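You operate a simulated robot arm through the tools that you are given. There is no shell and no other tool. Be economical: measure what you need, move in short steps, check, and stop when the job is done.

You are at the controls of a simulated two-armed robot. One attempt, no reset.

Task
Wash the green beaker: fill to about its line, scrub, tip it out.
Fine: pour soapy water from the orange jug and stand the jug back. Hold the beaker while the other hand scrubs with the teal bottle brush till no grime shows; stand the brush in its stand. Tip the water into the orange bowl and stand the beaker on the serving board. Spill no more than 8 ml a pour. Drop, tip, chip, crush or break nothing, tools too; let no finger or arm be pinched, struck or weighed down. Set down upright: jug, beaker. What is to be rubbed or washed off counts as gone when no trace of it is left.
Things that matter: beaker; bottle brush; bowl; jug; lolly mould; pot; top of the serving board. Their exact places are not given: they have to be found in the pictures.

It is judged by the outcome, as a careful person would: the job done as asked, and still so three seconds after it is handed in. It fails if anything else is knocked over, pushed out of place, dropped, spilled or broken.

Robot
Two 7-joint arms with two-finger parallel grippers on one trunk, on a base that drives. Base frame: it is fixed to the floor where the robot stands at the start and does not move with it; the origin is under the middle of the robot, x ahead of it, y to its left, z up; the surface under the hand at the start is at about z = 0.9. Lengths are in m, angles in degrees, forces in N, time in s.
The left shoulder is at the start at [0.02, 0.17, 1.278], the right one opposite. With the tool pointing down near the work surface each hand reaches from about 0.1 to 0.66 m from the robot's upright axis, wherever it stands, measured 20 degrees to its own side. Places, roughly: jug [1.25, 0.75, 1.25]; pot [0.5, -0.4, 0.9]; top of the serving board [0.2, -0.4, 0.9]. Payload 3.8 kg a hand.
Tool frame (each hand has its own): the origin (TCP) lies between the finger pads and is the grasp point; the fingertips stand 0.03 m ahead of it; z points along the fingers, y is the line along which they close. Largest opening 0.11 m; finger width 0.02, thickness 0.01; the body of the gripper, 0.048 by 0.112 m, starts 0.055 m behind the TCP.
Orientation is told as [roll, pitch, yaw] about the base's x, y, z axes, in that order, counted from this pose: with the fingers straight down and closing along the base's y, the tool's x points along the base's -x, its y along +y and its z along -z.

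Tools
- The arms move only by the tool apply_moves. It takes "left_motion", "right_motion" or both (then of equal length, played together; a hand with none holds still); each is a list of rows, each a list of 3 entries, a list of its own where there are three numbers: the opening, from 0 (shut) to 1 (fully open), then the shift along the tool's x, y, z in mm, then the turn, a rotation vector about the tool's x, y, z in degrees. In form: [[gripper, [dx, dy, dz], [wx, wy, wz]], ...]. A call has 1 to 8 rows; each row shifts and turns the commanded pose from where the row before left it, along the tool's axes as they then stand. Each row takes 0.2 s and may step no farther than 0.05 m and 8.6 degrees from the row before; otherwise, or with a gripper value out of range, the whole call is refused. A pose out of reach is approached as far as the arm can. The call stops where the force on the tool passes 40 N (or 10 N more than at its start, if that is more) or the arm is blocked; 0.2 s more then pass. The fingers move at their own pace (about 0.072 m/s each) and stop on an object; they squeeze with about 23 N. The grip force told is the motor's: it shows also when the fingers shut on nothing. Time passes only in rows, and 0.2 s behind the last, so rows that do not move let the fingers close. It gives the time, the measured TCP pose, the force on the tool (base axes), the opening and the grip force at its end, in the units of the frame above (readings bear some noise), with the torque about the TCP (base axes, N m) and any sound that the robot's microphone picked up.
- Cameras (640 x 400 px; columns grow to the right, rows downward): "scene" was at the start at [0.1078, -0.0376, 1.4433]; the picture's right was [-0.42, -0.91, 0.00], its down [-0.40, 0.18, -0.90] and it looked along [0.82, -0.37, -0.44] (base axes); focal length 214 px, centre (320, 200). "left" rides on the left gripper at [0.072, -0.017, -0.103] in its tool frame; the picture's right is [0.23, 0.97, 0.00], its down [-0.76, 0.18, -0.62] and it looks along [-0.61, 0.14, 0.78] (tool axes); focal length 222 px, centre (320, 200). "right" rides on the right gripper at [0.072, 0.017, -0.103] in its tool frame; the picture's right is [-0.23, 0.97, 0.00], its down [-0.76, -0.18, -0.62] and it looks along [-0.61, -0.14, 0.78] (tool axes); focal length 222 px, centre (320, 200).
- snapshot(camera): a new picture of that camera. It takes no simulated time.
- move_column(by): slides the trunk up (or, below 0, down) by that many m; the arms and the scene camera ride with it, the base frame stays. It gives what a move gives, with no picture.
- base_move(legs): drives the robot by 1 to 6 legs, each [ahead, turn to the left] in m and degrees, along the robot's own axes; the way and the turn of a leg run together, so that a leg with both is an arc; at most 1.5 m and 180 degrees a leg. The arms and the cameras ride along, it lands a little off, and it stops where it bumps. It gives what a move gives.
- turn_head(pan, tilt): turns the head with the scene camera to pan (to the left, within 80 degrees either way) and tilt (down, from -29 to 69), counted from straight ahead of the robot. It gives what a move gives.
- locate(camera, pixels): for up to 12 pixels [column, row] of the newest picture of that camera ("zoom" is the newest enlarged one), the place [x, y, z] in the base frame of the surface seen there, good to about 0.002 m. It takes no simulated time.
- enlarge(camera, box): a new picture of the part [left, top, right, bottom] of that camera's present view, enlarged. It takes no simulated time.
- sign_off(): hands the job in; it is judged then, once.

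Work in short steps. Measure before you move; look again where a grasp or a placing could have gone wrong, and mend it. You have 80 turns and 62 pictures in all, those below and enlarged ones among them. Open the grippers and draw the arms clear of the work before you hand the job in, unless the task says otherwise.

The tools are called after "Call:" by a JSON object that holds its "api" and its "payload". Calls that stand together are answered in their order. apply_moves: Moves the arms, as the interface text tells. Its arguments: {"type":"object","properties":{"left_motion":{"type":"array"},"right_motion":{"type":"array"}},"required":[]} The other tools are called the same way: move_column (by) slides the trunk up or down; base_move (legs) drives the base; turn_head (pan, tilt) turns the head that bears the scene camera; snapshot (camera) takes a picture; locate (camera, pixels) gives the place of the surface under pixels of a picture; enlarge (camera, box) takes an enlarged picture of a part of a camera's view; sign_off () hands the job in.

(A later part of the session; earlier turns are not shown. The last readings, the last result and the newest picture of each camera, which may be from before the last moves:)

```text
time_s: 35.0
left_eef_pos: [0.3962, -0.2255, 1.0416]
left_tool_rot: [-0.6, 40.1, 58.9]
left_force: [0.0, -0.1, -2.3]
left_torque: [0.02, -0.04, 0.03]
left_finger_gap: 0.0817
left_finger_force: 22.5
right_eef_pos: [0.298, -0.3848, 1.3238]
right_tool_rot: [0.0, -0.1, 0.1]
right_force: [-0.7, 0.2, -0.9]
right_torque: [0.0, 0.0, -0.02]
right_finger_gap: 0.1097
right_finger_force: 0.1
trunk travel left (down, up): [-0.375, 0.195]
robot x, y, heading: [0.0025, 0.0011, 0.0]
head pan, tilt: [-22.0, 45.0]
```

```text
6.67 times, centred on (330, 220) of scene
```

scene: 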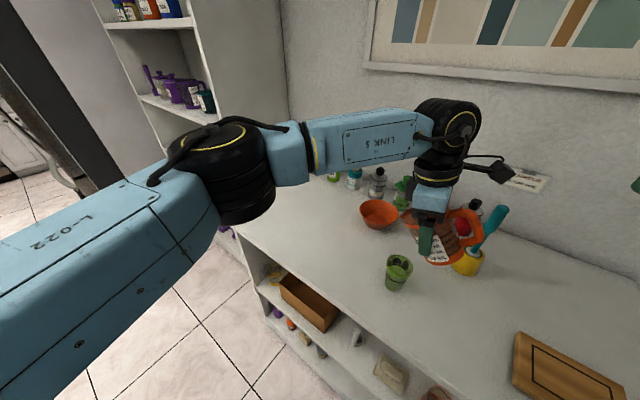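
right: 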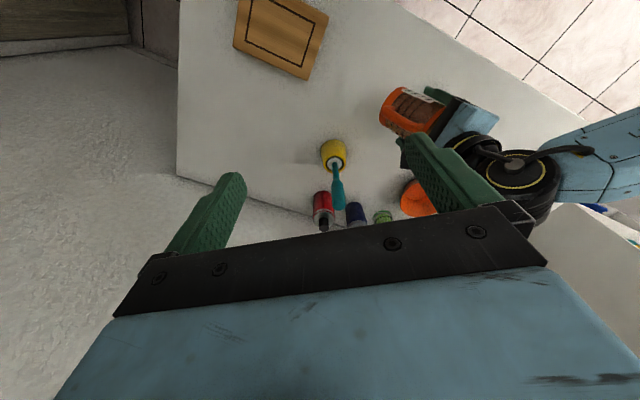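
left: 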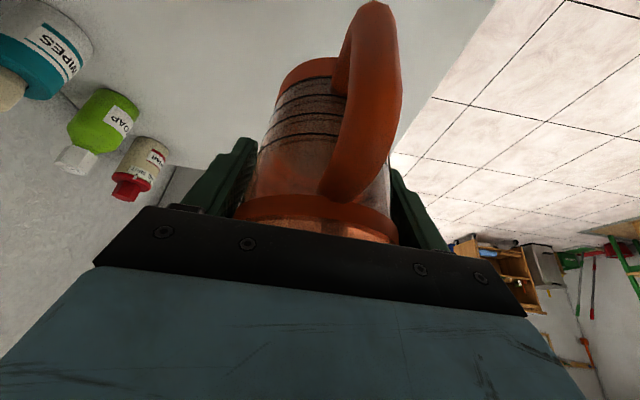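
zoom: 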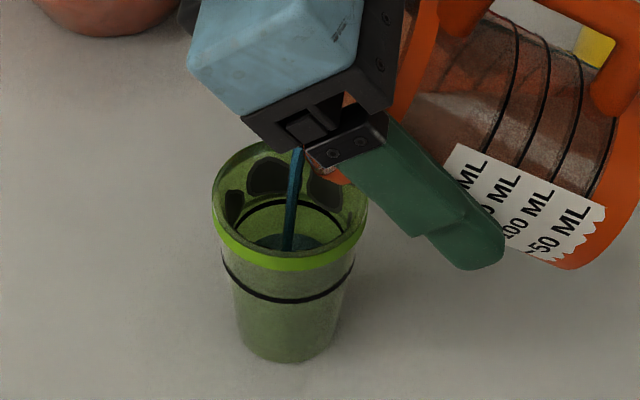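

The water stood near z 0.930 and the line is at about 0.954. I'll pour a bit more.

Call:
{"api": "apply_moves", "payload": {"left_motion": [[0, [0, 0, 0], [0, 1.5, 0]], [0, [0, 0, 0], [0, 0, 0]], [0, [0, 0, 0], [0, 1, 0]], [0, [0, 0, 0], [0, 0, 0]]]}}

Call:
{"api": "enlarge", "payload": {"camera": "scene", "box": [290, 190, 370, 250]}}

Call:
{"api": "locate", "payload": {"camera": "zoom", "pixels": [[265, 244], [310, 242], [260, 235], [315, 235], [285, 244], [305, 230], [275, 230]]}}

```text
time_s: 36.0
left_eef_pos: [0.3968, -0.2266, 1.0419]
left_tool_rot: [-0.7, 42.5, 58.8]
left_force: [-0.3, -1.1, -2.1]
left_torque: [0.04, -0.03, -0.02]
left_finger_gap: 0.0817
left_finger_force: 23.0
right_eef_pos: [0.2978, -0.3846, 1.3226]
right_tool_rot: [0.0, 0.0, 0.1]
right_force: [-0.4, 0.6, -0.5]
right_torque: [0.0, 0.01, -0.01]
right_finger_gap: 0.1099
right_finger_force: 0.1
trunk travel left (down, up): [-0.375, 0.195]
robot x, y, heading: [-0.0018, -0.0026, -0.0]
head pan, tilt: [-22.0, 45.0]
```

```text
6.67 times, centred on (330, 220) of scene
```

zoom: 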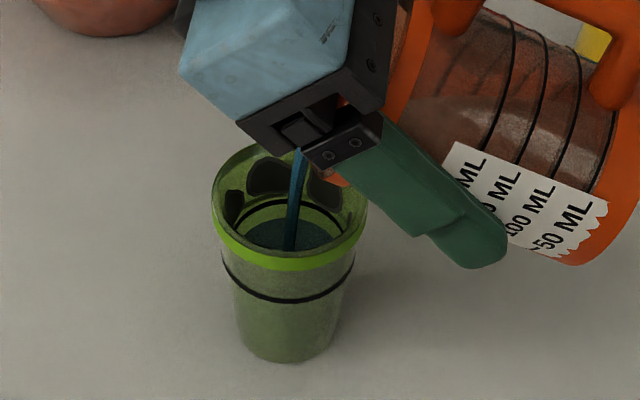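

```text
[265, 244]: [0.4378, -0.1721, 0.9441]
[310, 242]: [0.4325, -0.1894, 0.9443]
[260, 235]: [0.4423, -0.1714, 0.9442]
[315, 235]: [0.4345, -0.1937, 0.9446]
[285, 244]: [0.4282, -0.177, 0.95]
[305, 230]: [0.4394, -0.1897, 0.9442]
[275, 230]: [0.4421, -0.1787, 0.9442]
```

The level is 0.944. I'll hold briefly for about 8 mm more, then tilt back.

Call:
{"api": "apply_moves", "payload": {"left_motion": [[0, [0, 0, 0], [0, 0.8, 0]], [0, [0, 0, 0], [0, 0, 0]], [0, [0, 0, 0], [0, 0, 0]], [0, [0, 0, 0], [0, -8, 0]], [0, [0, 0, 0], [0, -8, 0]], [0, [0, 0, 0], [0, -6, 0]], [0, [0, 0, 0], [0, -4, 0]], [0, [0, 0, 0], [0, 0, 0]]]}}

Call:
{"api": "enlarge", "payload": {"camera": "scene", "box": [290, 190, 370, 250]}}

Call:
{"api": "locate", "payload": {"camera": "zoom", "pixels": [[265, 235], [310, 235], [290, 225], [300, 240], [285, 244], [240, 285], [290, 301], [320, 298]]}}

```text
time_s: 37.8
left_eef_pos: [0.3962, -0.2279, 1.0424]
left_tool_rot: [-0.5, 17.2, 59.0]
left_force: [-0.3, -1.1, -1.0]
left_torque: [0.01, -0.03, 0.05]
left_finger_gap: 0.0815
left_finger_force: 23.4
right_eef_pos: [0.2969, -0.384, 1.3232]
right_tool_rot: [0.0, 0.0, 0.1]
right_force: [0.0, -0.4, 0.1]
right_torque: [-0.03, 0.03, 0.02]
right_finger_gap: 0.11
right_finger_force: 0.1
trunk travel left (down, up): [-0.375, 0.195]
robot x, y, heading: [0.0004, -0.0021, 0.3]
head pan, tilt: [-22.0, 45.0]
```

```text
6.67 times, centred on (330, 220) of scene
```

zoom: 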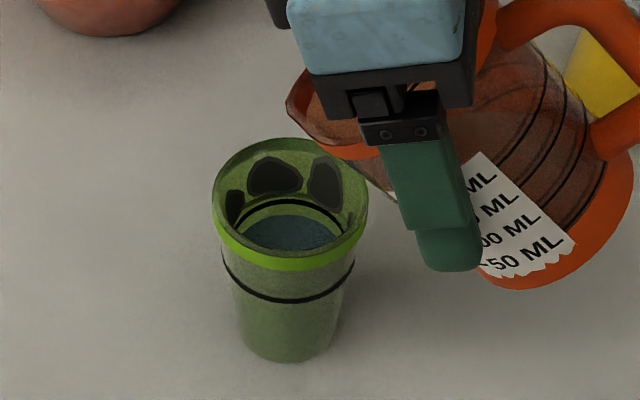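

```text
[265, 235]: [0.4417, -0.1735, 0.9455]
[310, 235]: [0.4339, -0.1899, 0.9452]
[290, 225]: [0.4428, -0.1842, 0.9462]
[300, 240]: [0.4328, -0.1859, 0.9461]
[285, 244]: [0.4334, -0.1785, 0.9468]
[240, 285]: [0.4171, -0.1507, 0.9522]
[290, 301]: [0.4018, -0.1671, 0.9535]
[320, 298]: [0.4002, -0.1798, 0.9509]
```

The level is 0.946 against the line's 0.953. I'll top up with a brief tilt of about 2° more than before.

Call:
{"api": "apply_moves", "payload": {"left_motion": [[0, [0, 0, 0], [0, 8, 0]], [0, [0, 0, 0], [0, 8, 0]], [0, [0, 0, 0], [0, 8, 0]], [0, [0, 0, 0], [0, 3, 0]], [0, [0, 0, 0], [0, 1.4, 0]], [0, [0, 0, 0], [0, 0, 0]], [0, [0, 0, 0], [0, 0, 0]], [0, [0, 0, 0], [0, 0, 0]]]}}

Call:
{"api": "apply_moves", "payload": {"left_motion": [[0, [0, 0, 0], [0, -8, 0]], [0, [0, 0, 0], [0, -8, 0]], [0, [0, 0, 0], [0, -8, 0]], [0, [0, 0, 0], [0, -4, 0]], [0, [0, 0, 0], [0, 0, 0]]]}}

Call:
{"api": "enlarge", "payload": {"camera": "scene", "box": [290, 190, 370, 250]}}

Call:
{"api": "locate", "payload": {"camera": "zoom", "pixels": [[265, 230], [310, 230], [290, 225], [300, 235], [280, 238]]}}

```text
time_s: 39.6
left_eef_pos: [0.3966, -0.227, 1.0422]
left_tool_rot: [-0.7, 45.8, 58.7]
left_force: [-0.9, -0.9, -2.0]
left_torque: [0.02, -0.03, -0.02]
left_finger_gap: 0.0813
left_finger_force: 23.1
right_eef_pos: [0.2992, -0.3847, 1.3226]
right_tool_rot: [-0.1, 0.0, 0.1]
right_force: [-0.1, -1.1, -1.4]
right_torque: [0.01, -0.02, 0.04]
right_finger_gap: 0.11
right_finger_force: 0.1
trunk travel left (down, up): [-0.375, 0.195]
robot x, y, heading: [0.0026, -0.0005, 0.1]
head pan, tilt: [-22.0, 45.0]
```

```text
time_s: 40.8
left_eef_pos: [0.3972, -0.226, 1.0403]
left_tool_rot: [-0.5, 17.7, 59.0]
left_force: [-0.5, -0.7, -1.9]
left_torque: [0.04, -0.03, 0.0]
left_finger_gap: 0.0818
left_finger_force: 23.5
right_eef_pos: [0.2979, -0.3837, 1.3222]
right_tool_rot: [0.0, -0.1, 0.1]
right_force: [-0.2, 0.0, -0.3]
right_torque: [0.02, 0.0, -0.01]
right_finger_gap: 0.11
right_finger_force: 0.0
trunk travel left (down, up): [-0.375, 0.195]
robot x, y, heading: [0.0005, 0.0004, 0.1]
head pan, tilt: [-22.0, 45.0]
```

```text
6.67 times, centred on (330, 220) of scene
```

zoom: 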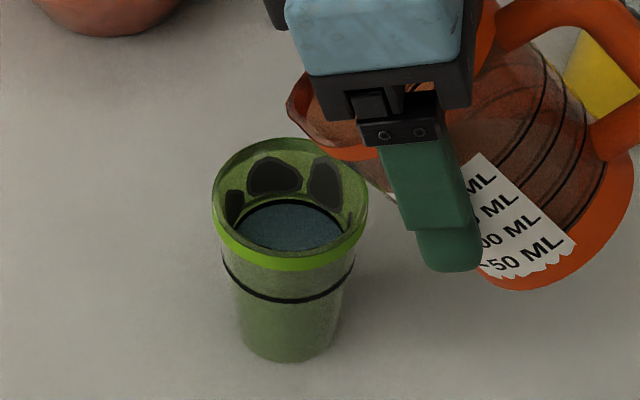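

```text
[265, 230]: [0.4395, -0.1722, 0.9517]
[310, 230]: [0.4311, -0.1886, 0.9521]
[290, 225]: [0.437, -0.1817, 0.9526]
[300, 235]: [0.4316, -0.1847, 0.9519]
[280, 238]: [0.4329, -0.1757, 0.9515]
```

The level is 0.952, at the line. I'll raise the jug and carry it back the way it came.

Call:
{"api": "apply_moves", "payload": {"left_motion": [[0, [5, 0, -15], [0, 0, 0]], [0, [8, 0, -25], [0, 0, 0]], [0, [8, 0, -25], [0, 0, 0]], [0, [6, 0, -21], [0, 0, 0]], [0, [-12, -1, 0], [0, -5, 0]], [0, [-20, -2, 0], [0, -5, 0]], [0, [-28, -3, 0], [0, -4, 0]], [0, [-32, -3, 0], [0, -3.7, 0]]]}}

Call:
{"api": "apply_moves", "payload": {"left_motion": [[0, [-32, -3, 0], [0, 0, 0]], [0, [-32, -3, 0], [0, 0, 0]], [0, [-32, -3, 0], [0, 0, 0]], [0, [-32, -3, 0], [0, 0, 0]], [0, [-26, -2, 0], [0, 0, 3]], [0, [-18, -2, 0], [0, 0, 5.1]], [0, [0, 0, 0], [0, -5, 0]], [0, [0, 0, 0], [0, -7, 0]]]}}

Call:
{"api": "apply_moves", "payload": {"left_motion": [[0, [0, 0, 0], [0, -7, 0]], [0, [0, 0, 0], [0, -6, 0]], [0, [0, 0, 0], [0, 0, 0]]]}}

```text
time_s: 42.6
left_eef_pos: [0.4526, -0.1516, 1.1163]
left_tool_rot: [-0.3, 0.1, 59.2]
left_force: [0.5, 0.3, -1.4]
left_torque: [0.02, 0.0, 0.0]
left_finger_gap: 0.0813
left_finger_force: 23.1
right_eef_pos: [0.2987, -0.3846, 1.322]
right_tool_rot: [0.0, 0.0, 0.2]
right_force: [-0.1, -0.2, -0.4]
right_torque: [-0.04, 0.02, 0.02]
right_finger_gap: 0.1099
right_finger_force: 0.2
trunk travel left (down, up): [-0.375, 0.195]
robot x, y, heading: [0.0054, -0.0012, 0.2]
head pan, tilt: [-22.0, 45.0]
```

```text
time_s: 44.4
left_eef_pos: [0.5535, -0.0136, 1.1176]
left_tool_rot: [-0.6, -12.0, 51.2]
left_force: [-0.5, -0.1, -1.0]
left_torque: [0.03, -0.03, -0.01]
left_finger_gap: 0.0814
left_finger_force: 22.9
right_eef_pos: [0.2979, -0.3837, 1.3224]
right_tool_rot: [0.0, 0.0, 0.1]
right_force: [0.7, 0.5, -0.1]
right_torque: [-0.04, -0.04, -0.03]
right_finger_gap: 0.1101
right_finger_force: 0.0
trunk travel left (down, up): [-0.375, 0.195]
robot x, y, heading: [-0.0035, 0.0002, 0.1]
head pan, tilt: [-22.0, 45.0]
```

```text
time_s: 45.2
left_eef_pos: [0.554, -0.014, 1.1172]
left_tool_rot: [-0.6, -25.0, 51.3]
left_force: [0.3, 0.1, -0.6]
left_torque: [0.04, -0.01, 0.02]
left_finger_gap: 0.0814
left_finger_force: 23.3
right_eef_pos: [0.2977, -0.3827, 1.3212]
right_tool_rot: [-0.1, 0.0, 0.1]
right_force: [-0.1, -0.3, 0.4]
right_torque: [0.0, 0.0, 0.0]
right_finger_gap: 0.1096
right_finger_force: 0.2
trunk travel left (down, up): [-0.375, 0.195]
robot x, y, heading: [-0.0028, -0.0052, 0.1]
head pan, tilt: [-22.0, 45.0]
```

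I'll align over the original spot and lower; the last centimetre goes slowly.

Call:
{"api": "apply_moves", "payload": {"left_motion": [[0, [-13, 2.2, 6], [0, 0, 0]], [0, [-13, 2.2, 6], [0, 0, 0]], [0, [12.7, 0, 27], [0, 0, 0]], [0, [12.7, 0, 27], [0, 0, 0]], [0, [12.7, 0, 27], [0, 0, 0]], [0, [12.7, 0, 27], [0, 0, 0]], [0, [6.5, 0, 14], [0, 0, 0]], [0, [0, 0, 0], [0, 0, 0]]]}}

Call:
{"api": "apply_moves", "payload": {"left_motion": [[0, [2.1, 0, 4.5], [0, 0, 0]], [0, [1.3, 0, 2.7], [0, 0, 0]], [0, [0.6, 0, 1.4], [0, 0, 0]], [0, [0, 0, 0], [0, 0, 0]]]}}

```text
time_s: 47.0
left_eef_pos: [0.5697, 0.0098, 0.9829]
left_tool_rot: [-0.4, -25.0, 51.3]
left_force: [-0.1, 0.7, -0.9]
left_torque: [-0.02, 0.01, 0.02]
left_finger_gap: 0.0818
left_finger_force: 23.2
right_eef_pos: [0.2984, -0.3842, 1.3219]
right_tool_rot: [0.0, 0.0, 0.1]
right_force: [0.2, 0.3, -0.8]
right_torque: [0.02, 0.01, 0.0]
right_finger_gap: 0.1102
right_finger_force: 0.2
trunk travel left (down, up): [-0.375, 0.195]
robot x, y, heading: [-0.0, -0.0013, 0.0]
head pan, tilt: [-22.0, 45.0]
```

```text
time_s: 48.0
left_eef_pos: [0.5697, 0.009, 0.973]
left_tool_rot: [-0.5, -25.0, 51.3]
left_force: [-0.1, 0.1, -0.6]
left_torque: [0.0, -0.01, -0.03]
left_finger_gap: 0.0816
left_finger_force: 23.1
right_eef_pos: [0.2971, -0.3846, 1.3237]
right_tool_rot: [0.0, -0.1, 0.1]
right_force: [-1.1, -0.1, 0.4]
right_torque: [-0.01, 0.0, 0.01]
right_finger_gap: 0.11
right_finger_force: 0.0
trunk travel left (down, up): [-0.375, 0.195]
robot x, y, heading: [0.0014, -0.002, 0.1]
head pan, tilt: [-22.0, 45.0]
```

About 6 mm remains, so I go in small steps until contact shows.

Call:
{"api": "apply_moves", "payload": {"left_motion": [[0, [0.8, 0, 1.8], [0, 0, 0]], [0, [0.8, 0, 1.8], [0, 0, 0]], [0, [0.4, 0, 0.9], [0, 0, 0]], [0, [0.4, 0, 0.9], [0, 0, 0]], [0, [0.2, 0, 0.5], [0, 0, 0]], [0, [0, 0, 0], [0, 0, 0]]]}}

```text
time_s: 49.4
left_eef_pos: [0.5692, 0.0091, 0.966]
left_tool_rot: [-0.5, -25.0, 51.3]
left_force: [-1.1, -0.2, -1.7]
left_torque: [0.0, -0.04, 0.0]
left_finger_gap: 0.0814
left_finger_force: 22.9
right_eef_pos: [0.298, -0.3837, 1.3217]
right_tool_rot: [0.0, 0.0, 0.1]
right_force: [-1.2, 1.0, -0.3]
right_torque: [0.02, 0.03, -0.01]
right_finger_gap: 0.1101
right_finger_force: 0.1
trunk travel left (down, up): [-0.375, 0.195]
robot x, y, heading: [-0.0044, 0.0022, 0.0]
head pan, tilt: [-22.0, 45.0]
```

No clear contact yet, so I go down another 1.5 mm in half-millimetre steps.

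Call:
{"api": "apply_moves", "payload": {"left_motion": [[0, [0.2, 0, 0.5], [0, 0, 0]], [0, [0.2, 0, 0.5], [0, 0, 0]], [0, [0.2, 0, 0.5], [0, 0, 0]], [0, [0, 0, 0], [0, 0, 0]]]}}

Call:
{"api": "turn_head", "payload": {"pan": 2, "tilt": 38}}

Call:
{"api": "enlarge", "payload": {"camera": "scene", "box": [300, 180, 400, 260]}}

```text
time_s: 50.4
left_eef_pos: [0.5691, 0.0102, 0.9664]
left_tool_rot: [-0.7, -25.1, 51.5]
left_force: [1.3, -0.9, 9.0]
left_torque: [-0.18, 0.2, 0.01]
left_finger_gap: 0.0815
left_finger_force: 23.1
right_eef_pos: [0.297, -0.3844, 1.3226]
right_tool_rot: [0.0, -0.1, 0.1]
right_force: [0.0, 0.1, 0.0]
right_torque: [-0.02, 0.0, 0.03]
right_finger_gap: 0.1099
right_finger_force: 0.1
trunk travel left (down, up): [-0.375, 0.195]
robot x, y, heading: [0.002, 0.0025, 0.0]
head pan, tilt: [-22.0, 45.0]
```

```text
time_s: 51.3
left_eef_pos: [0.5696, 0.0094, 0.9667]
left_tool_rot: [-0.7, -25.1, 51.5]
left_force: [5.0, -0.7, 17.7]
left_torque: [-0.21, 0.19, 0.03]
left_finger_gap: 0.0813
left_finger_force: 23.2
right_eef_pos: [0.2967, -0.3861, 1.3233]
right_tool_rot: [-0.1, -0.1, 0.1]
right_force: [0.0, -0.2, 0.6]
right_torque: [0.03, -0.03, 0.03]
right_finger_gap: 0.1099
right_finger_force: 0.0
trunk travel left (down, up): [-0.375, 0.195]
robot x, y, heading: [-0.0001, 0.0005, 0.0]
head pan, tilt: [2.0, 38.0]
```

```text
5.00 times, centred on (350, 220) of scene
```

zoom: 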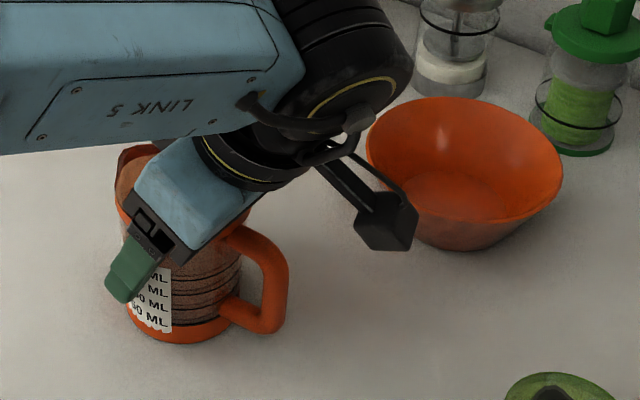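

Firm contact, so the jug stands. I'll relieve the force, open, and rise straight up.

Call:
{"api": "apply_moves", "payload": {"left_motion": [[0, [-0.4, 0, -0.8], [0, 0, 0]], [0.72, [0, 0, 0], [0, 0, 0]], [0.8, [0, 0, 0], [0, 0, 0]], [1, [0, 0, 0], [0, 0, 0]], [1, [0, 0, 0], [0, 0, 0]], [1, [-10.6, 0, -22.7], [0, 0, 0]], [1, [-10.6, 0, -22.7], [0, 0, 0]], [1, [-10.6, 0, -22.7], [0, 0, 0]]]}}

Call:
{"api": "apply_moves", "payload": {"left_motion": [[1, [-15, 0, -35], [0, 0, 0]], [1, [-15, 0, -35], [0, 0, 0]], [1, [-8, 0, -22], [0, 8.4, 0]], [1, [0, 0, -20], [0, 8.4, 0]], [1, [0, 0, 0], [0, 8.3, 0]]]}}

Call:
{"api": "snapshot", "payload": {"camera": "scene"}}

```text
time_s: 53.1
left_eef_pos: [0.5677, 0.0099, 1.043]
left_tool_rot: [-0.5, -25.0, 51.4]
left_force: [0.1, -0.2, 0.3]
left_torque: [-0.01, -0.01, 0.06]
left_finger_gap: 0.1097
left_finger_force: 0.2
right_eef_pos: [0.2965, -0.3844, 1.3229]
right_tool_rot: [-0.1, 0.0, 0.2]
right_force: [-0.2, -1.2, 0.1]
right_torque: [0.01, -0.01, 0.01]
right_finger_gap: 0.11
right_finger_force: 0.1
trunk travel left (down, up): [-0.375, 0.195]
robot x, y, heading: [0.001, 0.0006, -0.1]
head pan, tilt: [2.0, 38.0]
```

```text
time_s: 54.3
left_eef_pos: [0.5639, 0.0033, 1.1593]
left_tool_rot: [-0.5, 0.3, 51.0]
left_force: [0.0, -0.1, -0.8]
left_torque: [-0.04, 0.01, -0.01]
left_finger_gap: 0.1102
left_finger_force: 0.0
right_eef_pos: [0.299, -0.3837, 1.3227]
right_tool_rot: [-0.1, 0.0, 0.2]
right_force: [-0.2, 1.0, 0.5]
right_torque: [0.01, 0.01, 0.0]
right_finger_gap: 0.1099
right_finger_force: 0.1
trunk travel left (down, up): [-0.375, 0.195]
robot x, y, heading: [0.0, -0.0034, 0.2]
head pan, tilt: [2.0, 38.0]
```

```text
31 pictures are left
```

scene: 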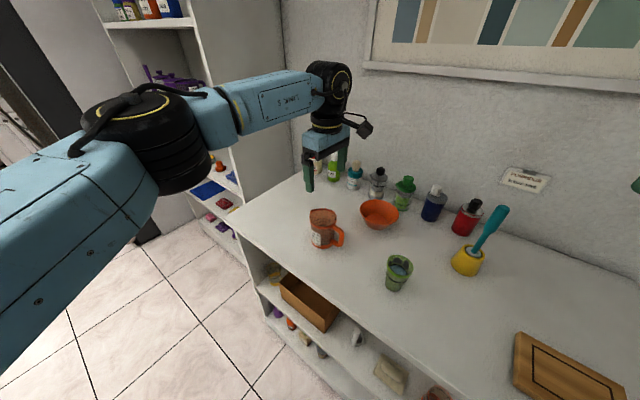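

The jug stands in place. Next I rotate the left hand to take the beaker from its left: yaw 100°, then tilt 60° so the tool points toward -y and 30° down with the camera on top.

Call:
{"api": "apply_moves", "payload": {"left_motion": [[1, [36, 22, 0], [0, 0, 0]], [1, [36, 22, 0], [0, 0, 0]], [1, [36, 22, 0], [0, 0, -8.2]], [1, [36, 22, 0], [0, 0, -8.2]], [1, [0, 0, 0], [0, 0, -8.2]], [1, [0, 0, 0], [0, 0, -8.2]], [1, [0, 0, 0], [0, 0, -8.2]], [1, [0, 0, 0], [0, 0, -8.2]]]}}

Call:
{"api": "apply_moves", "payload": {"left_motion": [[1, [0, 0, 0], [0, 8.57, 0]], [1, [0, 0, 0], [0, 8.57, 0]], [1, [0, 0, 0], [0, 8.57, 0]], [1, [0, 0, 0], [0, 8.57, 0]], [1, [0, 0, 0], [0, 8.57, 0]], [1, [0, 0, 0], [0, 8.57, 0]], [1, [0, 0, 0], [0, 8.57, 0]]]}}

```text
time_s: 56.1
left_eef_pos: [0.4042, -0.0587, 1.1603]
left_tool_rot: [-0.2, 0.4, 100.4]
left_force: [0.1, -0.5, -0.2]
left_torque: [-0.01, 0.0, 0.02]
left_finger_gap: 0.1102
left_finger_force: 0.1
right_eef_pos: [0.2984, -0.385, 1.3213]
right_tool_rot: [0.0, 0.0, 0.1]
right_force: [-0.8, 0.3, 0.5]
right_torque: [0.04, 0.0, 0.03]
right_finger_gap: 0.1098
right_finger_force: 0.0
trunk travel left (down, up): [-0.375, 0.195]
robot x, y, heading: [-0.0008, 0.002, 0.1]
head pan, tilt: [2.0, 38.0]
```

```text
time_s: 57.7
left_eef_pos: [0.4049, -0.0578, 1.1595]
left_tool_rot: [-0.5, 60.6, 99.8]
left_force: [0.2, -0.6, -0.1]
left_torque: [0.03, -0.02, 0.0]
left_finger_gap: 0.1099
left_finger_force: 0.2
right_eef_pos: [0.298, -0.3829, 1.3234]
right_tool_rot: [0.1, 0.0, 0.0]
right_force: [-0.6, 0.4, 0.1]
right_torque: [0.0, 0.02, 0.0]
right_finger_gap: 0.11
right_finger_force: 0.1
trunk travel left (down, up): [-0.375, 0.195]
robot x, y, heading: [-0.004, -0.0008, 0.1]
head pan, tilt: [2.0, 38.0]
```

The orientation is reached. I'll move down to the pre-grasp point 10 cm short of the beaker and look.

Call:
{"api": "apply_moves", "payload": {"left_motion": [[1, [-31, 0.5, 28], [0, 0, 0]], [1, [-31, 0.5, 28], [0, 0, 0]], [1, [-31, 0.5, 28], [0, 0, 0]], [1, [-31, 0.5, 28], [0, 0, 0]]]}}

Call:
{"api": "snapshot", "payload": {"camera": "left"}}

Call:
{"api": "snapshot", "payload": {"camera": "scene"}}

```text
time_s: 58.7
left_eef_pos: [0.4109, -0.0959, 0.9965]
left_tool_rot: [-0.5, 60.5, 99.8]
left_force: [-0.1, -0.2, 0.3]
left_torque: [-0.02, 0.01, 0.02]
left_finger_gap: 0.11
left_finger_force: 0.0
right_eef_pos: [0.2975, -0.3849, 1.3216]
right_tool_rot: [0.0, 0.0, 0.2]
right_force: [-0.7, 0.7, -0.5]
right_torque: [-0.01, 0.01, 0.0]
right_finger_gap: 0.1098
right_finger_force: 0.0
trunk travel left (down, up): [-0.375, 0.195]
robot x, y, heading: [0.0037, -0.0014, -0.3]
head pan, tilt: [2.0, 38.0]
```

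```text
30 pictures are left
```

left: 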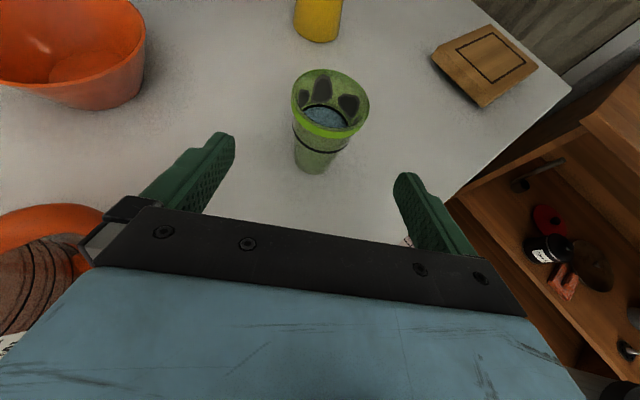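

```text
29 pictures are left
```

scene: 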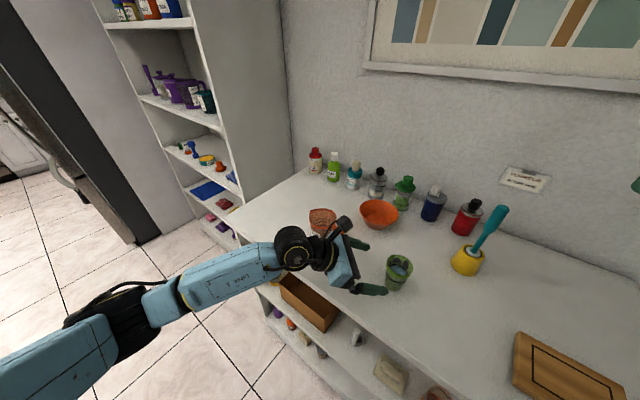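

The beaker is centred between the fingers. I'll advance along the tool to the grasp and then close gently.

Call:
{"api": "apply_moves", "payload": {"left_motion": [[1, [-0.7, 0.3, 22], [0, 0, 0]], [1, [-0.7, 0.3, 22], [0, 0, 0]], [1, [-0.7, 0.3, 22], [0, 0, 0]], [1, [-0.7, 0.3, 18], [0, 0, 0]], [1, [-0.7, 0.3, 12.8], [0, 0, 0]], [1, [0, 0, 0], [0, 0, 0]]]}}

Call:
{"api": "enlarge", "payload": {"camera": "scene", "box": [340, 220, 460, 300]}}

```text
time_s: 60.1
left_eef_pos: [0.4237, -0.1756, 0.9454]
left_tool_rot: [-0.4, 60.4, 99.9]
left_force: [-0.1, -0.1, 0.6]
left_torque: [0.0, 0.02, -0.01]
left_finger_gap: 0.1098
left_finger_force: 0.1
right_eef_pos: [0.298, -0.3838, 1.322]
right_tool_rot: [0.0, 0.0, 0.1]
right_force: [-0.1, -0.4, -0.4]
right_torque: [-0.01, 0.0, -0.01]
right_finger_gap: 0.11
right_finger_force: 0.0
trunk travel left (down, up): [-0.375, 0.195]
robot x, y, heading: [0.0021, 0.0001, 0.2]
head pan, tilt: [2.0, 38.0]
```

```text
5.00 times, centred on (400, 260) of scene
```

zoom: 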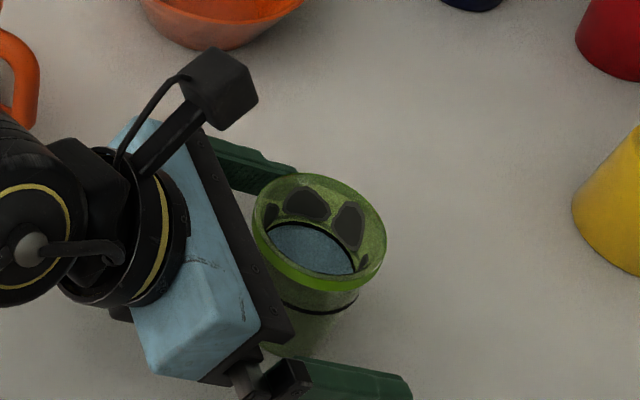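

The hand is well placed: the palm clears the rim. I'll close on the beaker.

Call:
{"api": "apply_moves", "payload": {"left_motion": [[0.7, [0, 0, 0], [0, 0, 0]], [0.55, [0, 0, 0], [0, 0, 0]], [0.45, [0, 0, 0], [0, 0, 0]], [0.35, [0, 0, 0], [0, 0, 0]], [0.25, [0, 0, 0], [0, 0, 0]], [0, [0, 0, 0], [0, 0, 0]], [0, [0, 0, 0], [0, 0, 0]]]}}

Call:
{"api": "enlarge", "payload": {"camera": "scene", "box": [340, 220, 460, 300]}}

```text
time_s: 61.7
left_eef_pos: [0.4233, -0.177, 0.9449]
left_tool_rot: [-0.4, 60.3, 99.9]
left_force: [0.4, -0.7, 1.3]
left_torque: [0.0, -0.02, 0.0]
left_finger_gap: 0.0556
left_finger_force: 22.6
right_eef_pos: [0.298, -0.384, 1.3226]
right_tool_rot: [0.0, -0.1, 0.1]
right_force: [-0.3, 0.3, 0.4]
right_torque: [0.03, -0.02, 0.04]
right_finger_gap: 0.1099
right_finger_force: 0.1
trunk travel left (down, up): [-0.375, 0.195]
robot x, y, heading: [-0.0004, 0.0014, 0.3]
head pan, tilt: [2.0, 38.0]
```

```text
5.00 times, centred on (400, 260) of scene
```

zoom: 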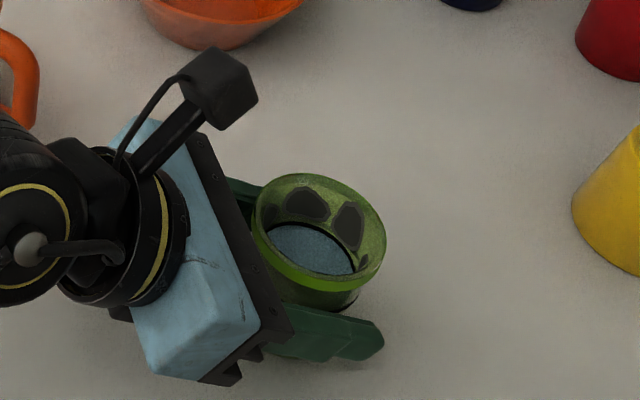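

The beaker is held at a 0.0556 gap and still upright. Now I bring the right hand above the brush handle.

Call:
{"api": "apply_moves", "payload": {"right_motion": [[1, [-38, -1.4, 24], [0, 0, 0]], [1, [-38, -1.4, 24], [0, 0, 0]], [1, [-38, -1.4, 24], [0, 0, 0]], [1, [-38, -1.4, 24], [0, 0, 0]], [1, [-38, -1.4, 22], [0, 0, 0]]]}}

Call:
{"api": "turn_head", "payload": {"pan": -30, "tilt": 30}}

Call:
{"api": "enlarge", "payload": {"camera": "scene", "box": [240, 130, 420, 300]}}

Call:
{"api": "snapshot", "payload": {"camera": "right"}}

```text
time_s: 62.9
left_eef_pos: [0.4245, -0.1782, 0.9454]
left_tool_rot: [-0.3, 60.5, 100.0]
left_force: [0.8, -0.7, 1.1]
left_torque: [-0.03, -0.08, -0.02]
left_finger_gap: 0.0557
left_finger_force: 22.8
right_eef_pos: [0.4887, -0.3885, 1.2041]
right_tool_rot: [0.1, 0.0, 0.0]
right_force: [0.3, 0.1, -0.7]
right_torque: [-0.02, -0.01, 0.01]
right_finger_gap: 0.1098
right_finger_force: 0.0
trunk travel left (down, up): [-0.375, 0.195]
robot x, y, heading: [0.0002, 0.0022, 0.3]
head pan, tilt: [2.0, 38.0]
```

```text
time_s: 63.9
left_eef_pos: [0.4238, -0.1773, 0.9459]
left_tool_rot: [-0.4, 60.4, 99.9]
left_force: [0.2, 0.4, -0.2]
left_torque: [-0.01, -0.01, -0.03]
left_finger_gap: 0.0557
left_finger_force: 22.9
right_eef_pos: [0.4869, -0.3888, 1.2055]
right_tool_rot: [0.0, 0.1, 0.1]
right_force: [0.0, -0.6, -0.1]
right_torque: [-0.01, 0.01, 0.01]
right_finger_gap: 0.1101
right_finger_force: 0.2
trunk travel left (down, up): [-0.375, 0.195]
robot x, y, heading: [0.0019, -0.0031, -0.0]
head pan, tilt: [-30.0, 30.0]
```

```text
2.35 times, centred on (330, 215) of scene
```

zoom: 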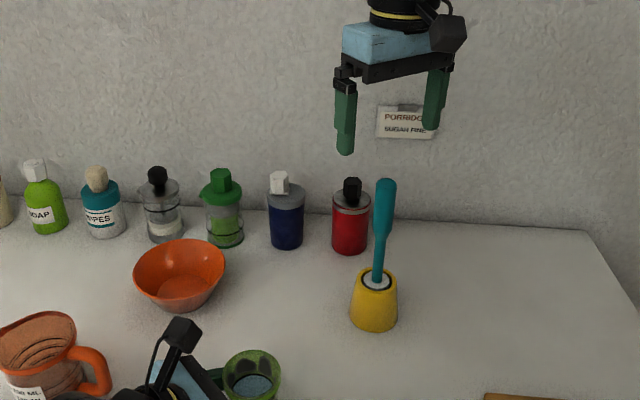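

```text
25 pictures are left
```

right: 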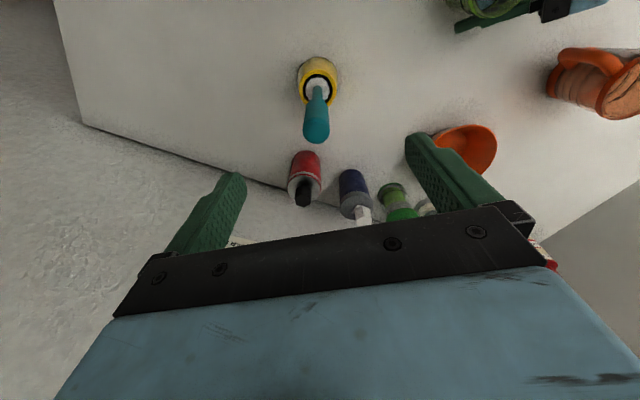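

I'll measure the handle's axis from both views.

Call:
{"api": "locate", "payload": {"camera": "right", "pixels": [[317, 136], [316, 125], [305, 125], [327, 125], [317, 110], [317, 97], [316, 80], [303, 90], [331, 90]]}}

Call:
{"api": "locate", "payload": {"camera": "zoom", "pixels": [[386, 184], [378, 200], [393, 200], [383, 215], [377, 270], [362, 283], [391, 283], [373, 328]]}}

```text
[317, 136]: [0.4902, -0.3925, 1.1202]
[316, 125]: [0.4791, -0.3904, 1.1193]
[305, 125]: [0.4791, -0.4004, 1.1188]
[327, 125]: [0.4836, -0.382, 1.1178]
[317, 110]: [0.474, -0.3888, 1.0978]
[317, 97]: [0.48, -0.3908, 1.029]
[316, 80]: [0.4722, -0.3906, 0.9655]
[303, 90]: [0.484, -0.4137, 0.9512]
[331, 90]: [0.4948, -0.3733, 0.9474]
```

```text
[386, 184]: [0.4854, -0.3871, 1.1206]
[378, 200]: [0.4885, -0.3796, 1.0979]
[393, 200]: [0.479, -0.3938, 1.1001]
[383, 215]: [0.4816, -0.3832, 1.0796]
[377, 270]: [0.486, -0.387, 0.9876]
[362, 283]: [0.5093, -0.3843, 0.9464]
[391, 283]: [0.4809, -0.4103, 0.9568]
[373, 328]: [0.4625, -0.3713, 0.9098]
```

Handle axis is about (0.4855, -0.391) and vertical, top at 1.1205. I'll descend to TCP z≈1.073 and close.

Call:
{"api": "apply_moves", "payload": {"right_motion": [[1, [1.5, -2.5, 30], [0, 0, 0]], [1, [0, 0, 35], [0, 0, 0]], [1, [0, 0, 35], [0, 0, 0]], [1, [0, 0, 22], [0, 0, 0]], [1, [0, 0, 10], [0, 0, 0]], [1, [0, 0, 0], [0, 0, 0]]]}}

Call:
{"api": "apply_moves", "payload": {"right_motion": [[0.7, [0, 0, 0], [0, 0, 0]], [0.5, [0, 0, 0], [0, 0, 0]], [0.35, [0, 0, 0], [0, 0, 0]], [0.25, [0, 0, 0], [0, 0, 0]], [0, [0, 0, 0], [0, 0, 0]], [0, [0, 0, 0], [0, 0, 0]], [0, [0, 0, 0], [0, 0, 0]]]}}

```text
time_s: 65.2
left_eef_pos: [0.4242, -0.1772, 0.946]
left_tool_rot: [-0.4, 60.4, 99.9]
left_force: [-0.1, 0.2, -0.5]
left_torque: [0.0, -0.02, 0.0]
left_finger_gap: 0.0555
left_finger_force: 22.8
right_eef_pos: [0.4849, -0.3929, 1.0743]
right_tool_rot: [-0.1, 0.0, 0.1]
right_force: [0.6, -0.1, -0.8]
right_torque: [0.01, 0.0, 0.04]
right_finger_gap: 0.1101
right_finger_force: 0.0
trunk travel left (down, up): [-0.375, 0.195]
robot x, y, heading: [-0.0033, 0.0007, 0.2]
head pan, tilt: [-30.0, 30.0]
```

```text
time_s: 66.8
left_eef_pos: [0.4239, -0.1772, 0.9442]
left_tool_rot: [-0.3, 60.5, 99.9]
left_force: [0.2, 0.1, -0.1]
left_torque: [-0.01, -0.03, 0.01]
left_finger_gap: 0.0555
left_finger_force: 23.5
right_eef_pos: [0.4853, -0.3925, 1.0739]
right_tool_rot: [0.0, 0.0, 0.1]
right_force: [0.8, 0.5, -0.3]
right_torque: [0.12, 0.02, -0.01]
right_finger_gap: 0.0247
right_finger_force: 23.2
trunk travel left (down, up): [-0.375, 0.195]
robot x, y, heading: [0.0015, -0.0011, -0.1]
head pan, tilt: [-30.0, 30.0]
```

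Handle gripped at 0.0247. I'll lift the brush straight up and look at its head.

Call:
{"api": "apply_moves", "payload": {"right_motion": [[0, [0, 0, -12], [0, 0, 0]], [0, [0, 0, -25], [0, 0, 0]], [0, [0, 0, -30], [0, 0, 0]], [0, [0, 0, -30], [0, 0, 0]], [0, [0, 0, -30], [0, 0, 0]], [0, [0, 0, -20], [0, 0, 0]]]}}

Call:
{"api": "enlarge", "payload": {"camera": "scene", "box": [240, 130, 420, 300]}}

```text
time_s: 68.2
left_eef_pos: [0.4236, -0.1776, 0.9454]
left_tool_rot: [-0.4, 60.4, 99.9]
left_force: [-0.6, 0.6, 0.1]
left_torque: [0.03, -0.04, 0.01]
left_finger_gap: 0.0555
left_finger_force: 22.8
right_eef_pos: [0.4841, -0.393, 1.2214]
right_tool_rot: [0.0, -0.1, 0.1]
right_force: [0.0, -0.9, -0.9]
right_torque: [-0.04, -0.02, -0.01]
right_finger_gap: 0.0247
right_finger_force: 23.0
trunk travel left (down, up): [-0.375, 0.195]
robot x, y, heading: [-0.003, 0.0005, -0.1]
head pan, tilt: [-30.0, 30.0]
```

```text
2.35 times, centred on (330, 215) of scene
```

zoom: 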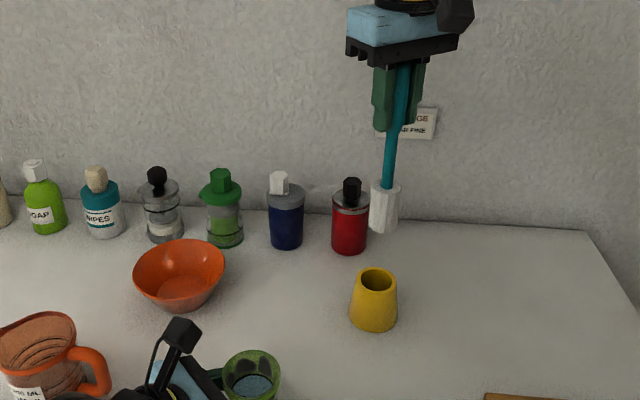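

The brush is free with a white head at zoom (384,205). I'll measure the head.

Call:
{"api": "locate", "payload": {"camera": "zoom", "pixels": [[384, 229], [384, 192], [373, 210], [396, 210], [390, 160], [384, 180], [375, 272], [363, 280], [391, 280]]}}

```text
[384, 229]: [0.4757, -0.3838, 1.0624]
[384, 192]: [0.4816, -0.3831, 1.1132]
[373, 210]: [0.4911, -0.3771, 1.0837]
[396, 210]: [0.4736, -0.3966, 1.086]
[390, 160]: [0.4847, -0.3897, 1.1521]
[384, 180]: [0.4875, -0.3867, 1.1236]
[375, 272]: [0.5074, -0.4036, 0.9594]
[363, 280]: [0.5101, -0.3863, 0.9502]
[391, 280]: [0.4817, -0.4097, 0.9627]
```

Head: bottom about 0.163 below the TCP, radius about 0.0135, length 0.06. I'll carry it over the beaker at this height.

Call:
{"api": "apply_moves", "payload": {"right_motion": [[0, [6, 25, 0], [0, 0, 0]], [0, [11, 38, 0], [0, 0, 0]], [0, [11, 40, 0], [0, 0, 0]], [0, [11, 40, 0], [0, 0, 0]], [0, [11, 38, 0], [0, 0, 0]], [0, [7, 25, 0], [0, 0, 0]], [0, [3, 10, 0], [0, 0, 0]]]}}

Call:
{"api": "turn_head", "payload": {"pan": -22, "tilt": 45}}

Call:
{"api": "enlarge", "payload": {"camera": "scene", "box": [260, 100, 420, 250]}}

```text
time_s: 69.8
left_eef_pos: [0.4243, -0.1761, 0.9449]
left_tool_rot: [-0.4, 60.4, 99.8]
left_force: [0.3, 0.5, 0.3]
left_torque: [0.0, -0.05, -0.02]
left_finger_gap: 0.0554
left_finger_force: 23.2
right_eef_pos: [0.4247, -0.1777, 1.2199]
right_tool_rot: [-0.1, -0.1, 0.0]
right_force: [0.3, -0.2, -0.1]
right_torque: [0.01, -0.01, -0.01]
right_finger_gap: 0.0243
right_finger_force: 23.0
trunk travel left (down, up): [-0.375, 0.195]
robot x, y, heading: [0.0006, 0.0009, -0.1]
head pan, tilt: [-30.0, 30.0]
```

```text
time_s: 70.6
left_eef_pos: [0.4237, -0.1775, 0.9442]
left_tool_rot: [-0.4, 60.4, 99.9]
left_force: [0.5, 0.2, -0.4]
left_torque: [0.01, -0.01, 0.03]
left_finger_gap: 0.0558
left_finger_force: 23.2
right_eef_pos: [0.4261, -0.179, 1.2206]
right_tool_rot: [0.0, 0.0, 0.2]
right_force: [0.2, 0.9, -1.7]
right_torque: [0.06, -0.02, 0.01]
right_finger_gap: 0.0244
right_finger_force: 23.0
trunk travel left (down, up): [-0.375, 0.195]
robot x, y, heading: [-0.003, -0.0016, -0.1]
head pan, tilt: [-22.0, 45.0]
```

```text
2.67 times, centred on (340, 175) of scene
```

zoom: 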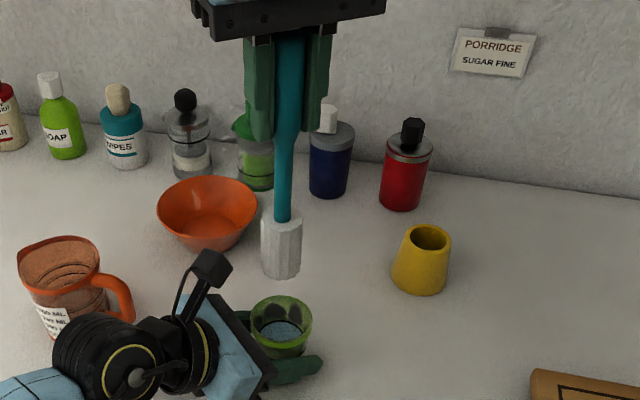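

I'll verify the alignment of rim and brush head.

Call:
{"api": "locate", "payload": {"camera": "zoom", "pixels": [[251, 322], [311, 323], [281, 298], [281, 344], [281, 275], [263, 250], [300, 250], [281, 250]]}}

```text
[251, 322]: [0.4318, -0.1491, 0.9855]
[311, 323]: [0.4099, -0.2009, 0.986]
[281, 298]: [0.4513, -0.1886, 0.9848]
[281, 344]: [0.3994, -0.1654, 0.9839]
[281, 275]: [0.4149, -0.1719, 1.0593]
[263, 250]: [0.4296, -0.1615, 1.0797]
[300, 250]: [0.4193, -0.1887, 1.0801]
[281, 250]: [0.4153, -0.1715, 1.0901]
```

The brush axis is about 3 mm off in x, so I correct that and insert it slowly to near the bottom.

Call:
{"api": "apply_moves", "payload": {"right_motion": [[0, [3, 1, 20], [0, 0, 0]], [0, [0, 0, 30], [0, 0, 0]], [0, [0, 0, 25], [0, 0, 0]], [0, [0, 0, 20], [0, 0, 0]], [0, [0, 0, 18], [0, 0, 0]], [0, [0, 0, 15], [0, 0, 0]], [0, [0, 0, 10], [0, 0, 0]], [0, [0, 0, 3], [0, 0, 0]]]}}

Call:
{"api": "enlarge", "payload": {"camera": "scene", "box": [280, 160, 400, 250]}}

```text
time_s: 72.4
left_eef_pos: [0.4235, -0.1773, 0.945]
left_tool_rot: [-0.3, 60.4, 99.9]
left_force: [-0.3, 0.1, -0.3]
left_torque: [-0.03, -0.01, 0.01]
left_finger_gap: 0.0557
left_finger_force: 22.7
right_eef_pos: [0.4225, -0.1778, 1.0781]
right_tool_rot: [0.2, -0.1, 0.1]
right_force: [0.4, -0.4, -0.7]
right_torque: [0.0, 0.0, 0.0]
right_finger_gap: 0.0241
right_finger_force: 22.7
trunk travel left (down, up): [-0.375, 0.195]
robot x, y, heading: [-0.0014, 0.0016, -0.2]
head pan, tilt: [-22.0, 45.0]
```

```text
4.44 times, centred on (340, 205) of scene
```

zoom: 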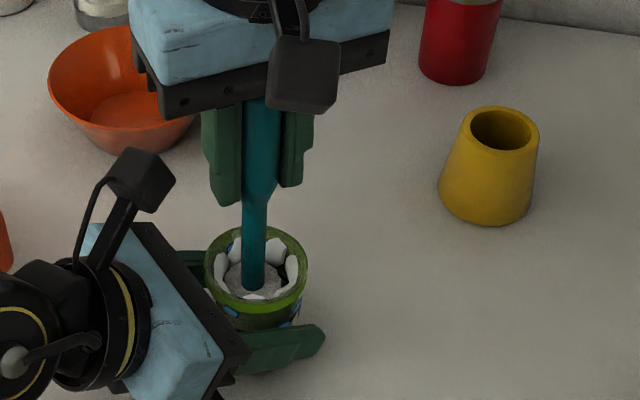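

The brush is in, with no contact force. I'll scrub in small circles near the bottom.

Call:
{"api": "apply_moves", "payload": {"right_motion": [[0, [4, 0, 0], [0, 0, 0]], [0, [-1.2, 2.8, 0], [0, 0, 0]], [0, [-2.8, 1.2, 0], [0, 0, 0]], [0, [-2.8, -1.2, 0], [0, 0, 0]], [0, [-1.2, -2.8, 0], [0, 0, 0]], [0, [1.2, -2.8, 0], [0, 0, 0]], [0, [2.8, -1.2, 0], [0, 0, 0]], [0, [2.8, 1.2, 0], [0, 0, 0]]]}}

Call:
{"api": "apply_moves", "payload": {"right_motion": [[0, [3.2, 2.8, -15], [0, 0, 0]], [0, [-1.8, 4.2, 0], [0, 0, 0]], [0, [-4.2, 1.8, 0], [0, 0, 0]], [0, [-4.2, -1.8, 0], [0, 0, 0]], [0, [-1.8, -4.2, 0], [0, 0, 0]], [0, [1.8, -4.2, 0], [0, 0, 0]], [0, [4.2, -1.8, 0], [0, 0, 0]], [0, [4.2, 1.8, 0], [0, 0, 0]]]}}

Call:
{"api": "enlarge", "payload": {"camera": "scene", "box": [280, 160, 400, 250]}}

```text
time_s: 74.2
left_eef_pos: [0.423, -0.1774, 0.9453]
left_tool_rot: [-0.3, 60.5, 100.0]
left_force: [-1.6, -1.2, 0.1]
left_torque: [0.0, 0.05, -0.03]
left_finger_gap: 0.0554
left_finger_force: 23.4
right_eef_pos: [0.4205, -0.1789, 1.0787]
right_tool_rot: [0.0, -0.1, 0.0]
right_force: [1.5, 0.5, -1.1]
right_torque: [0.08, -0.3, 0.0]
right_finger_gap: 0.0239
right_finger_force: 22.6
trunk travel left (down, up): [-0.375, 0.195]
robot x, y, heading: [-0.0032, 0.0005, -0.4]
head pan, tilt: [-22.0, 45.0]
```

```text
time_s: 76.0
left_eef_pos: [0.4228, -0.1775, 0.9453]
left_tool_rot: [-0.3, 60.4, 100.0]
left_force: [-2.4, -0.7, 0.7]
left_torque: [0.0, 0.05, 0.0]
left_finger_gap: 0.0555
left_finger_force: 23.2
right_eef_pos: [0.4204, -0.1819, 1.095]
right_tool_rot: [0.1, -0.1, 0.2]
right_force: [2.3, -0.1, -0.4]
right_torque: [0.06, -0.39, 0.01]
right_finger_gap: 0.0239
right_finger_force: 22.8
trunk travel left (down, up): [-0.375, 0.195]
robot x, y, heading: [0.0031, -0.0008, -0.0]
head pan, tilt: [-22.0, 45.0]
```

```text
4.44 times, centred on (340, 205) of scene
```

zoom: 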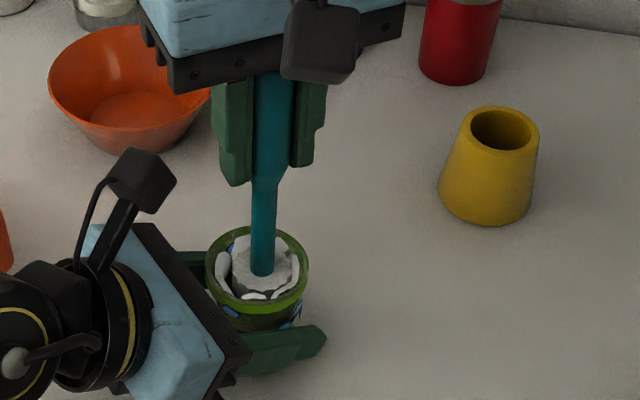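

Contact is gentle (2–3 N). I'll continue with wider circles at higher levels, where the grime patches are.

Call:
{"api": "apply_moves", "payload": {"right_motion": [[0, [3.8, 4.2, -14], [0, 0, 0]], [0, [-2.3, 5.7, 0], [0, 0, 0]], [0, [-5.7, 2.3, 0], [0, 0, 0]], [0, [-5.7, -2.3, 0], [0, 0, 0]], [0, [-2.3, -5.7, 0], [0, 0, 0]], [0, [2.3, -5.7, 0], [0, 0, 0]], [0, [5.7, -2.3, 0], [0, 0, 0]], [0, [5.7, 2.3, 0], [0, 0, 0]]]}}

Call:
{"api": "apply_moves", "payload": {"right_motion": [[0, [3.3, 5.7, -8], [0, 0, 0]], [0, [-2.6, 6.4, 0], [0, 0, 0]], [0, [-6.4, 2.6, 0], [0, 0, 0]], [0, [-6.4, -2.6, 0], [0, 0, 0]], [0, [-2.6, -6.4, 0], [0, 0, 0]], [0, [2.6, -6.4, 0], [0, 0, 0]], [0, [6.4, -2.6, 0], [0, 0, 0]], [0, [6.4, 2.6, 0], [0, 0, 0]]]}}

Call:
{"api": "enlarge", "payload": {"camera": "scene", "box": [300, 190, 380, 250]}}

```text
time_s: 77.8
left_eef_pos: [0.4211, -0.1778, 0.9457]
left_tool_rot: [-0.2, 60.4, 99.9]
left_force: [-5.1, -1.5, 0.8]
left_torque: [0.03, -0.01, -0.06]
left_finger_gap: 0.0554
left_finger_force: 23.3
right_eef_pos: [0.4196, -0.182, 1.1088]
right_tool_rot: [0.1, -0.3, 0.0]
right_force: [5.4, 1.6, 0.3]
right_torque: [0.2, -0.82, 0.05]
right_finger_gap: 0.0238
right_finger_force: 22.7
trunk travel left (down, up): [-0.375, 0.195]
robot x, y, heading: [0.0026, 0.0012, -0.2]
head pan, tilt: [-22.0, 45.0]
```

```text
time_s: 79.6
left_eef_pos: [0.4213, -0.1776, 0.9443]
left_tool_rot: [-0.3, 60.5, 99.9]
left_force: [-5.1, -0.5, 0.0]
left_torque: [0.03, 0.01, -0.03]
left_finger_gap: 0.0554
left_finger_force: 23.1
right_eef_pos: [0.4186, -0.1819, 1.1147]
right_tool_rot: [0.2, -0.2, 0.1]
right_force: [4.7, 1.1, 1.0]
right_torque: [0.24, -0.79, 0.05]
right_finger_gap: 0.0239
right_finger_force: 22.8
trunk travel left (down, up): [-0.375, 0.195]
robot x, y, heading: [0.0043, 0.0003, 0.1]
head pan, tilt: [-22.0, 45.0]
```

```text
6.67 times, centred on (340, 220) of scene
```

zoom: 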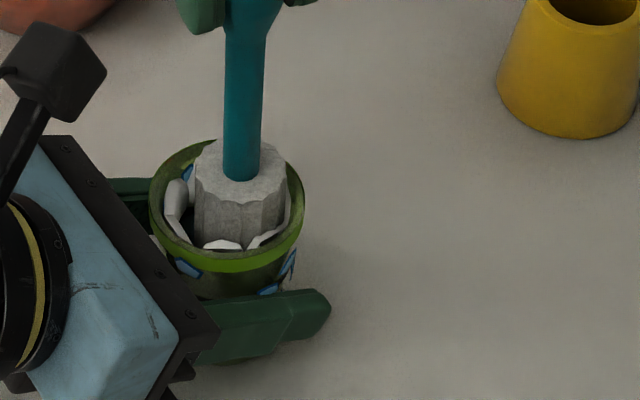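

Light patches still show at the wall (zoom (178,210), (222,243)). I'll centre the brush, lift it out and inspect the inside.

Call:
{"api": "apply_moves", "payload": {"right_motion": [[0, [-6.4, 6.4, 0], [0, 0, 0]], [0, [0, 0, -20], [0, 0, 0]], [0, [0, 0, -30], [0, 0, 0]], [0, [0, 0, -35], [0, 0, 0]], [0, [0, 0, -25], [0, 0, 0]]]}}

Call:
{"api": "enlarge", "payload": {"camera": "scene", "box": [300, 190, 380, 250]}}

Call:
{"api": "enlarge", "payload": {"camera": "left", "box": [200, 0, 440, 200]}}

```text
time_s: 80.8
left_eef_pos: [0.4239, -0.1766, 0.9451]
left_tool_rot: [-0.3, 60.5, 99.8]
left_force: [0.6, 0.0, -0.6]
left_torque: [-0.03, 0.0, 0.0]
left_finger_gap: 0.0555
left_finger_force: 23.1
right_eef_pos: [0.4246, -0.1777, 1.2259]
right_tool_rot: [0.1, 0.1, 0.0]
right_force: [0.6, -0.7, -0.9]
right_torque: [-0.01, -0.02, 0.02]
right_finger_gap: 0.0237
right_finger_force: 23.2
trunk travel left (down, up): [-0.375, 0.195]
robot x, y, heading: [-0.0004, 0.0024, -0.1]
head pan, tilt: [-22.0, 45.0]
```

```text
6.67 times, centred on (340, 220) of scene
```

zoom: 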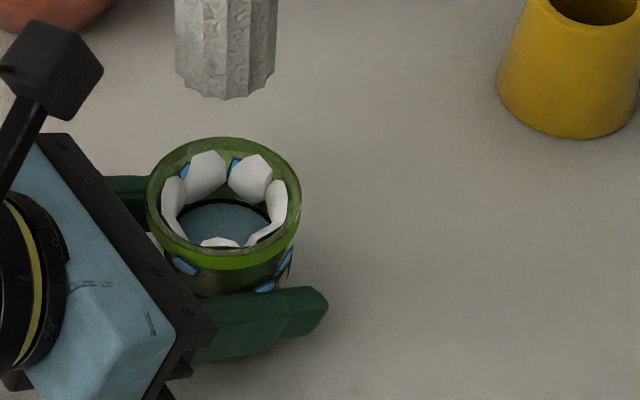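

```text
2.00 times, centred on (320, 100) of left
```

zoom: 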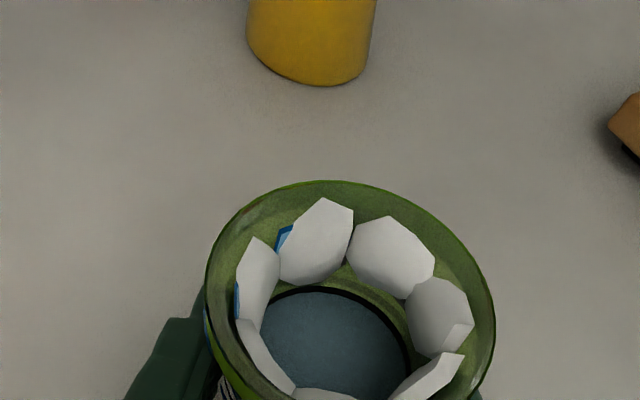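

Dark grime is replaced by white lather blobs around the wall just above the water. I'll measure where they sit so I can scrub precisely there.

Call:
{"api": "locate", "payload": {"camera": "zoom", "pixels": [[320, 215], [315, 270], [390, 230], [395, 275], [255, 255], [250, 310], [440, 290], [440, 345], [285, 240], [240, 300], [430, 375]]}}

```text
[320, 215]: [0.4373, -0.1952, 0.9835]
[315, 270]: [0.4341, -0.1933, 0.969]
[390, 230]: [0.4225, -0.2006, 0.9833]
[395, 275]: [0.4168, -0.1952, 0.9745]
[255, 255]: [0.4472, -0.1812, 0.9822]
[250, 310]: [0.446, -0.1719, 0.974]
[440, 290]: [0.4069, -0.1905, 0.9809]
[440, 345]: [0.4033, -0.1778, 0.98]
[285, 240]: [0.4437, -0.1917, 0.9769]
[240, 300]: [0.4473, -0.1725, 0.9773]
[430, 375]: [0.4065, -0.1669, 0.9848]
```

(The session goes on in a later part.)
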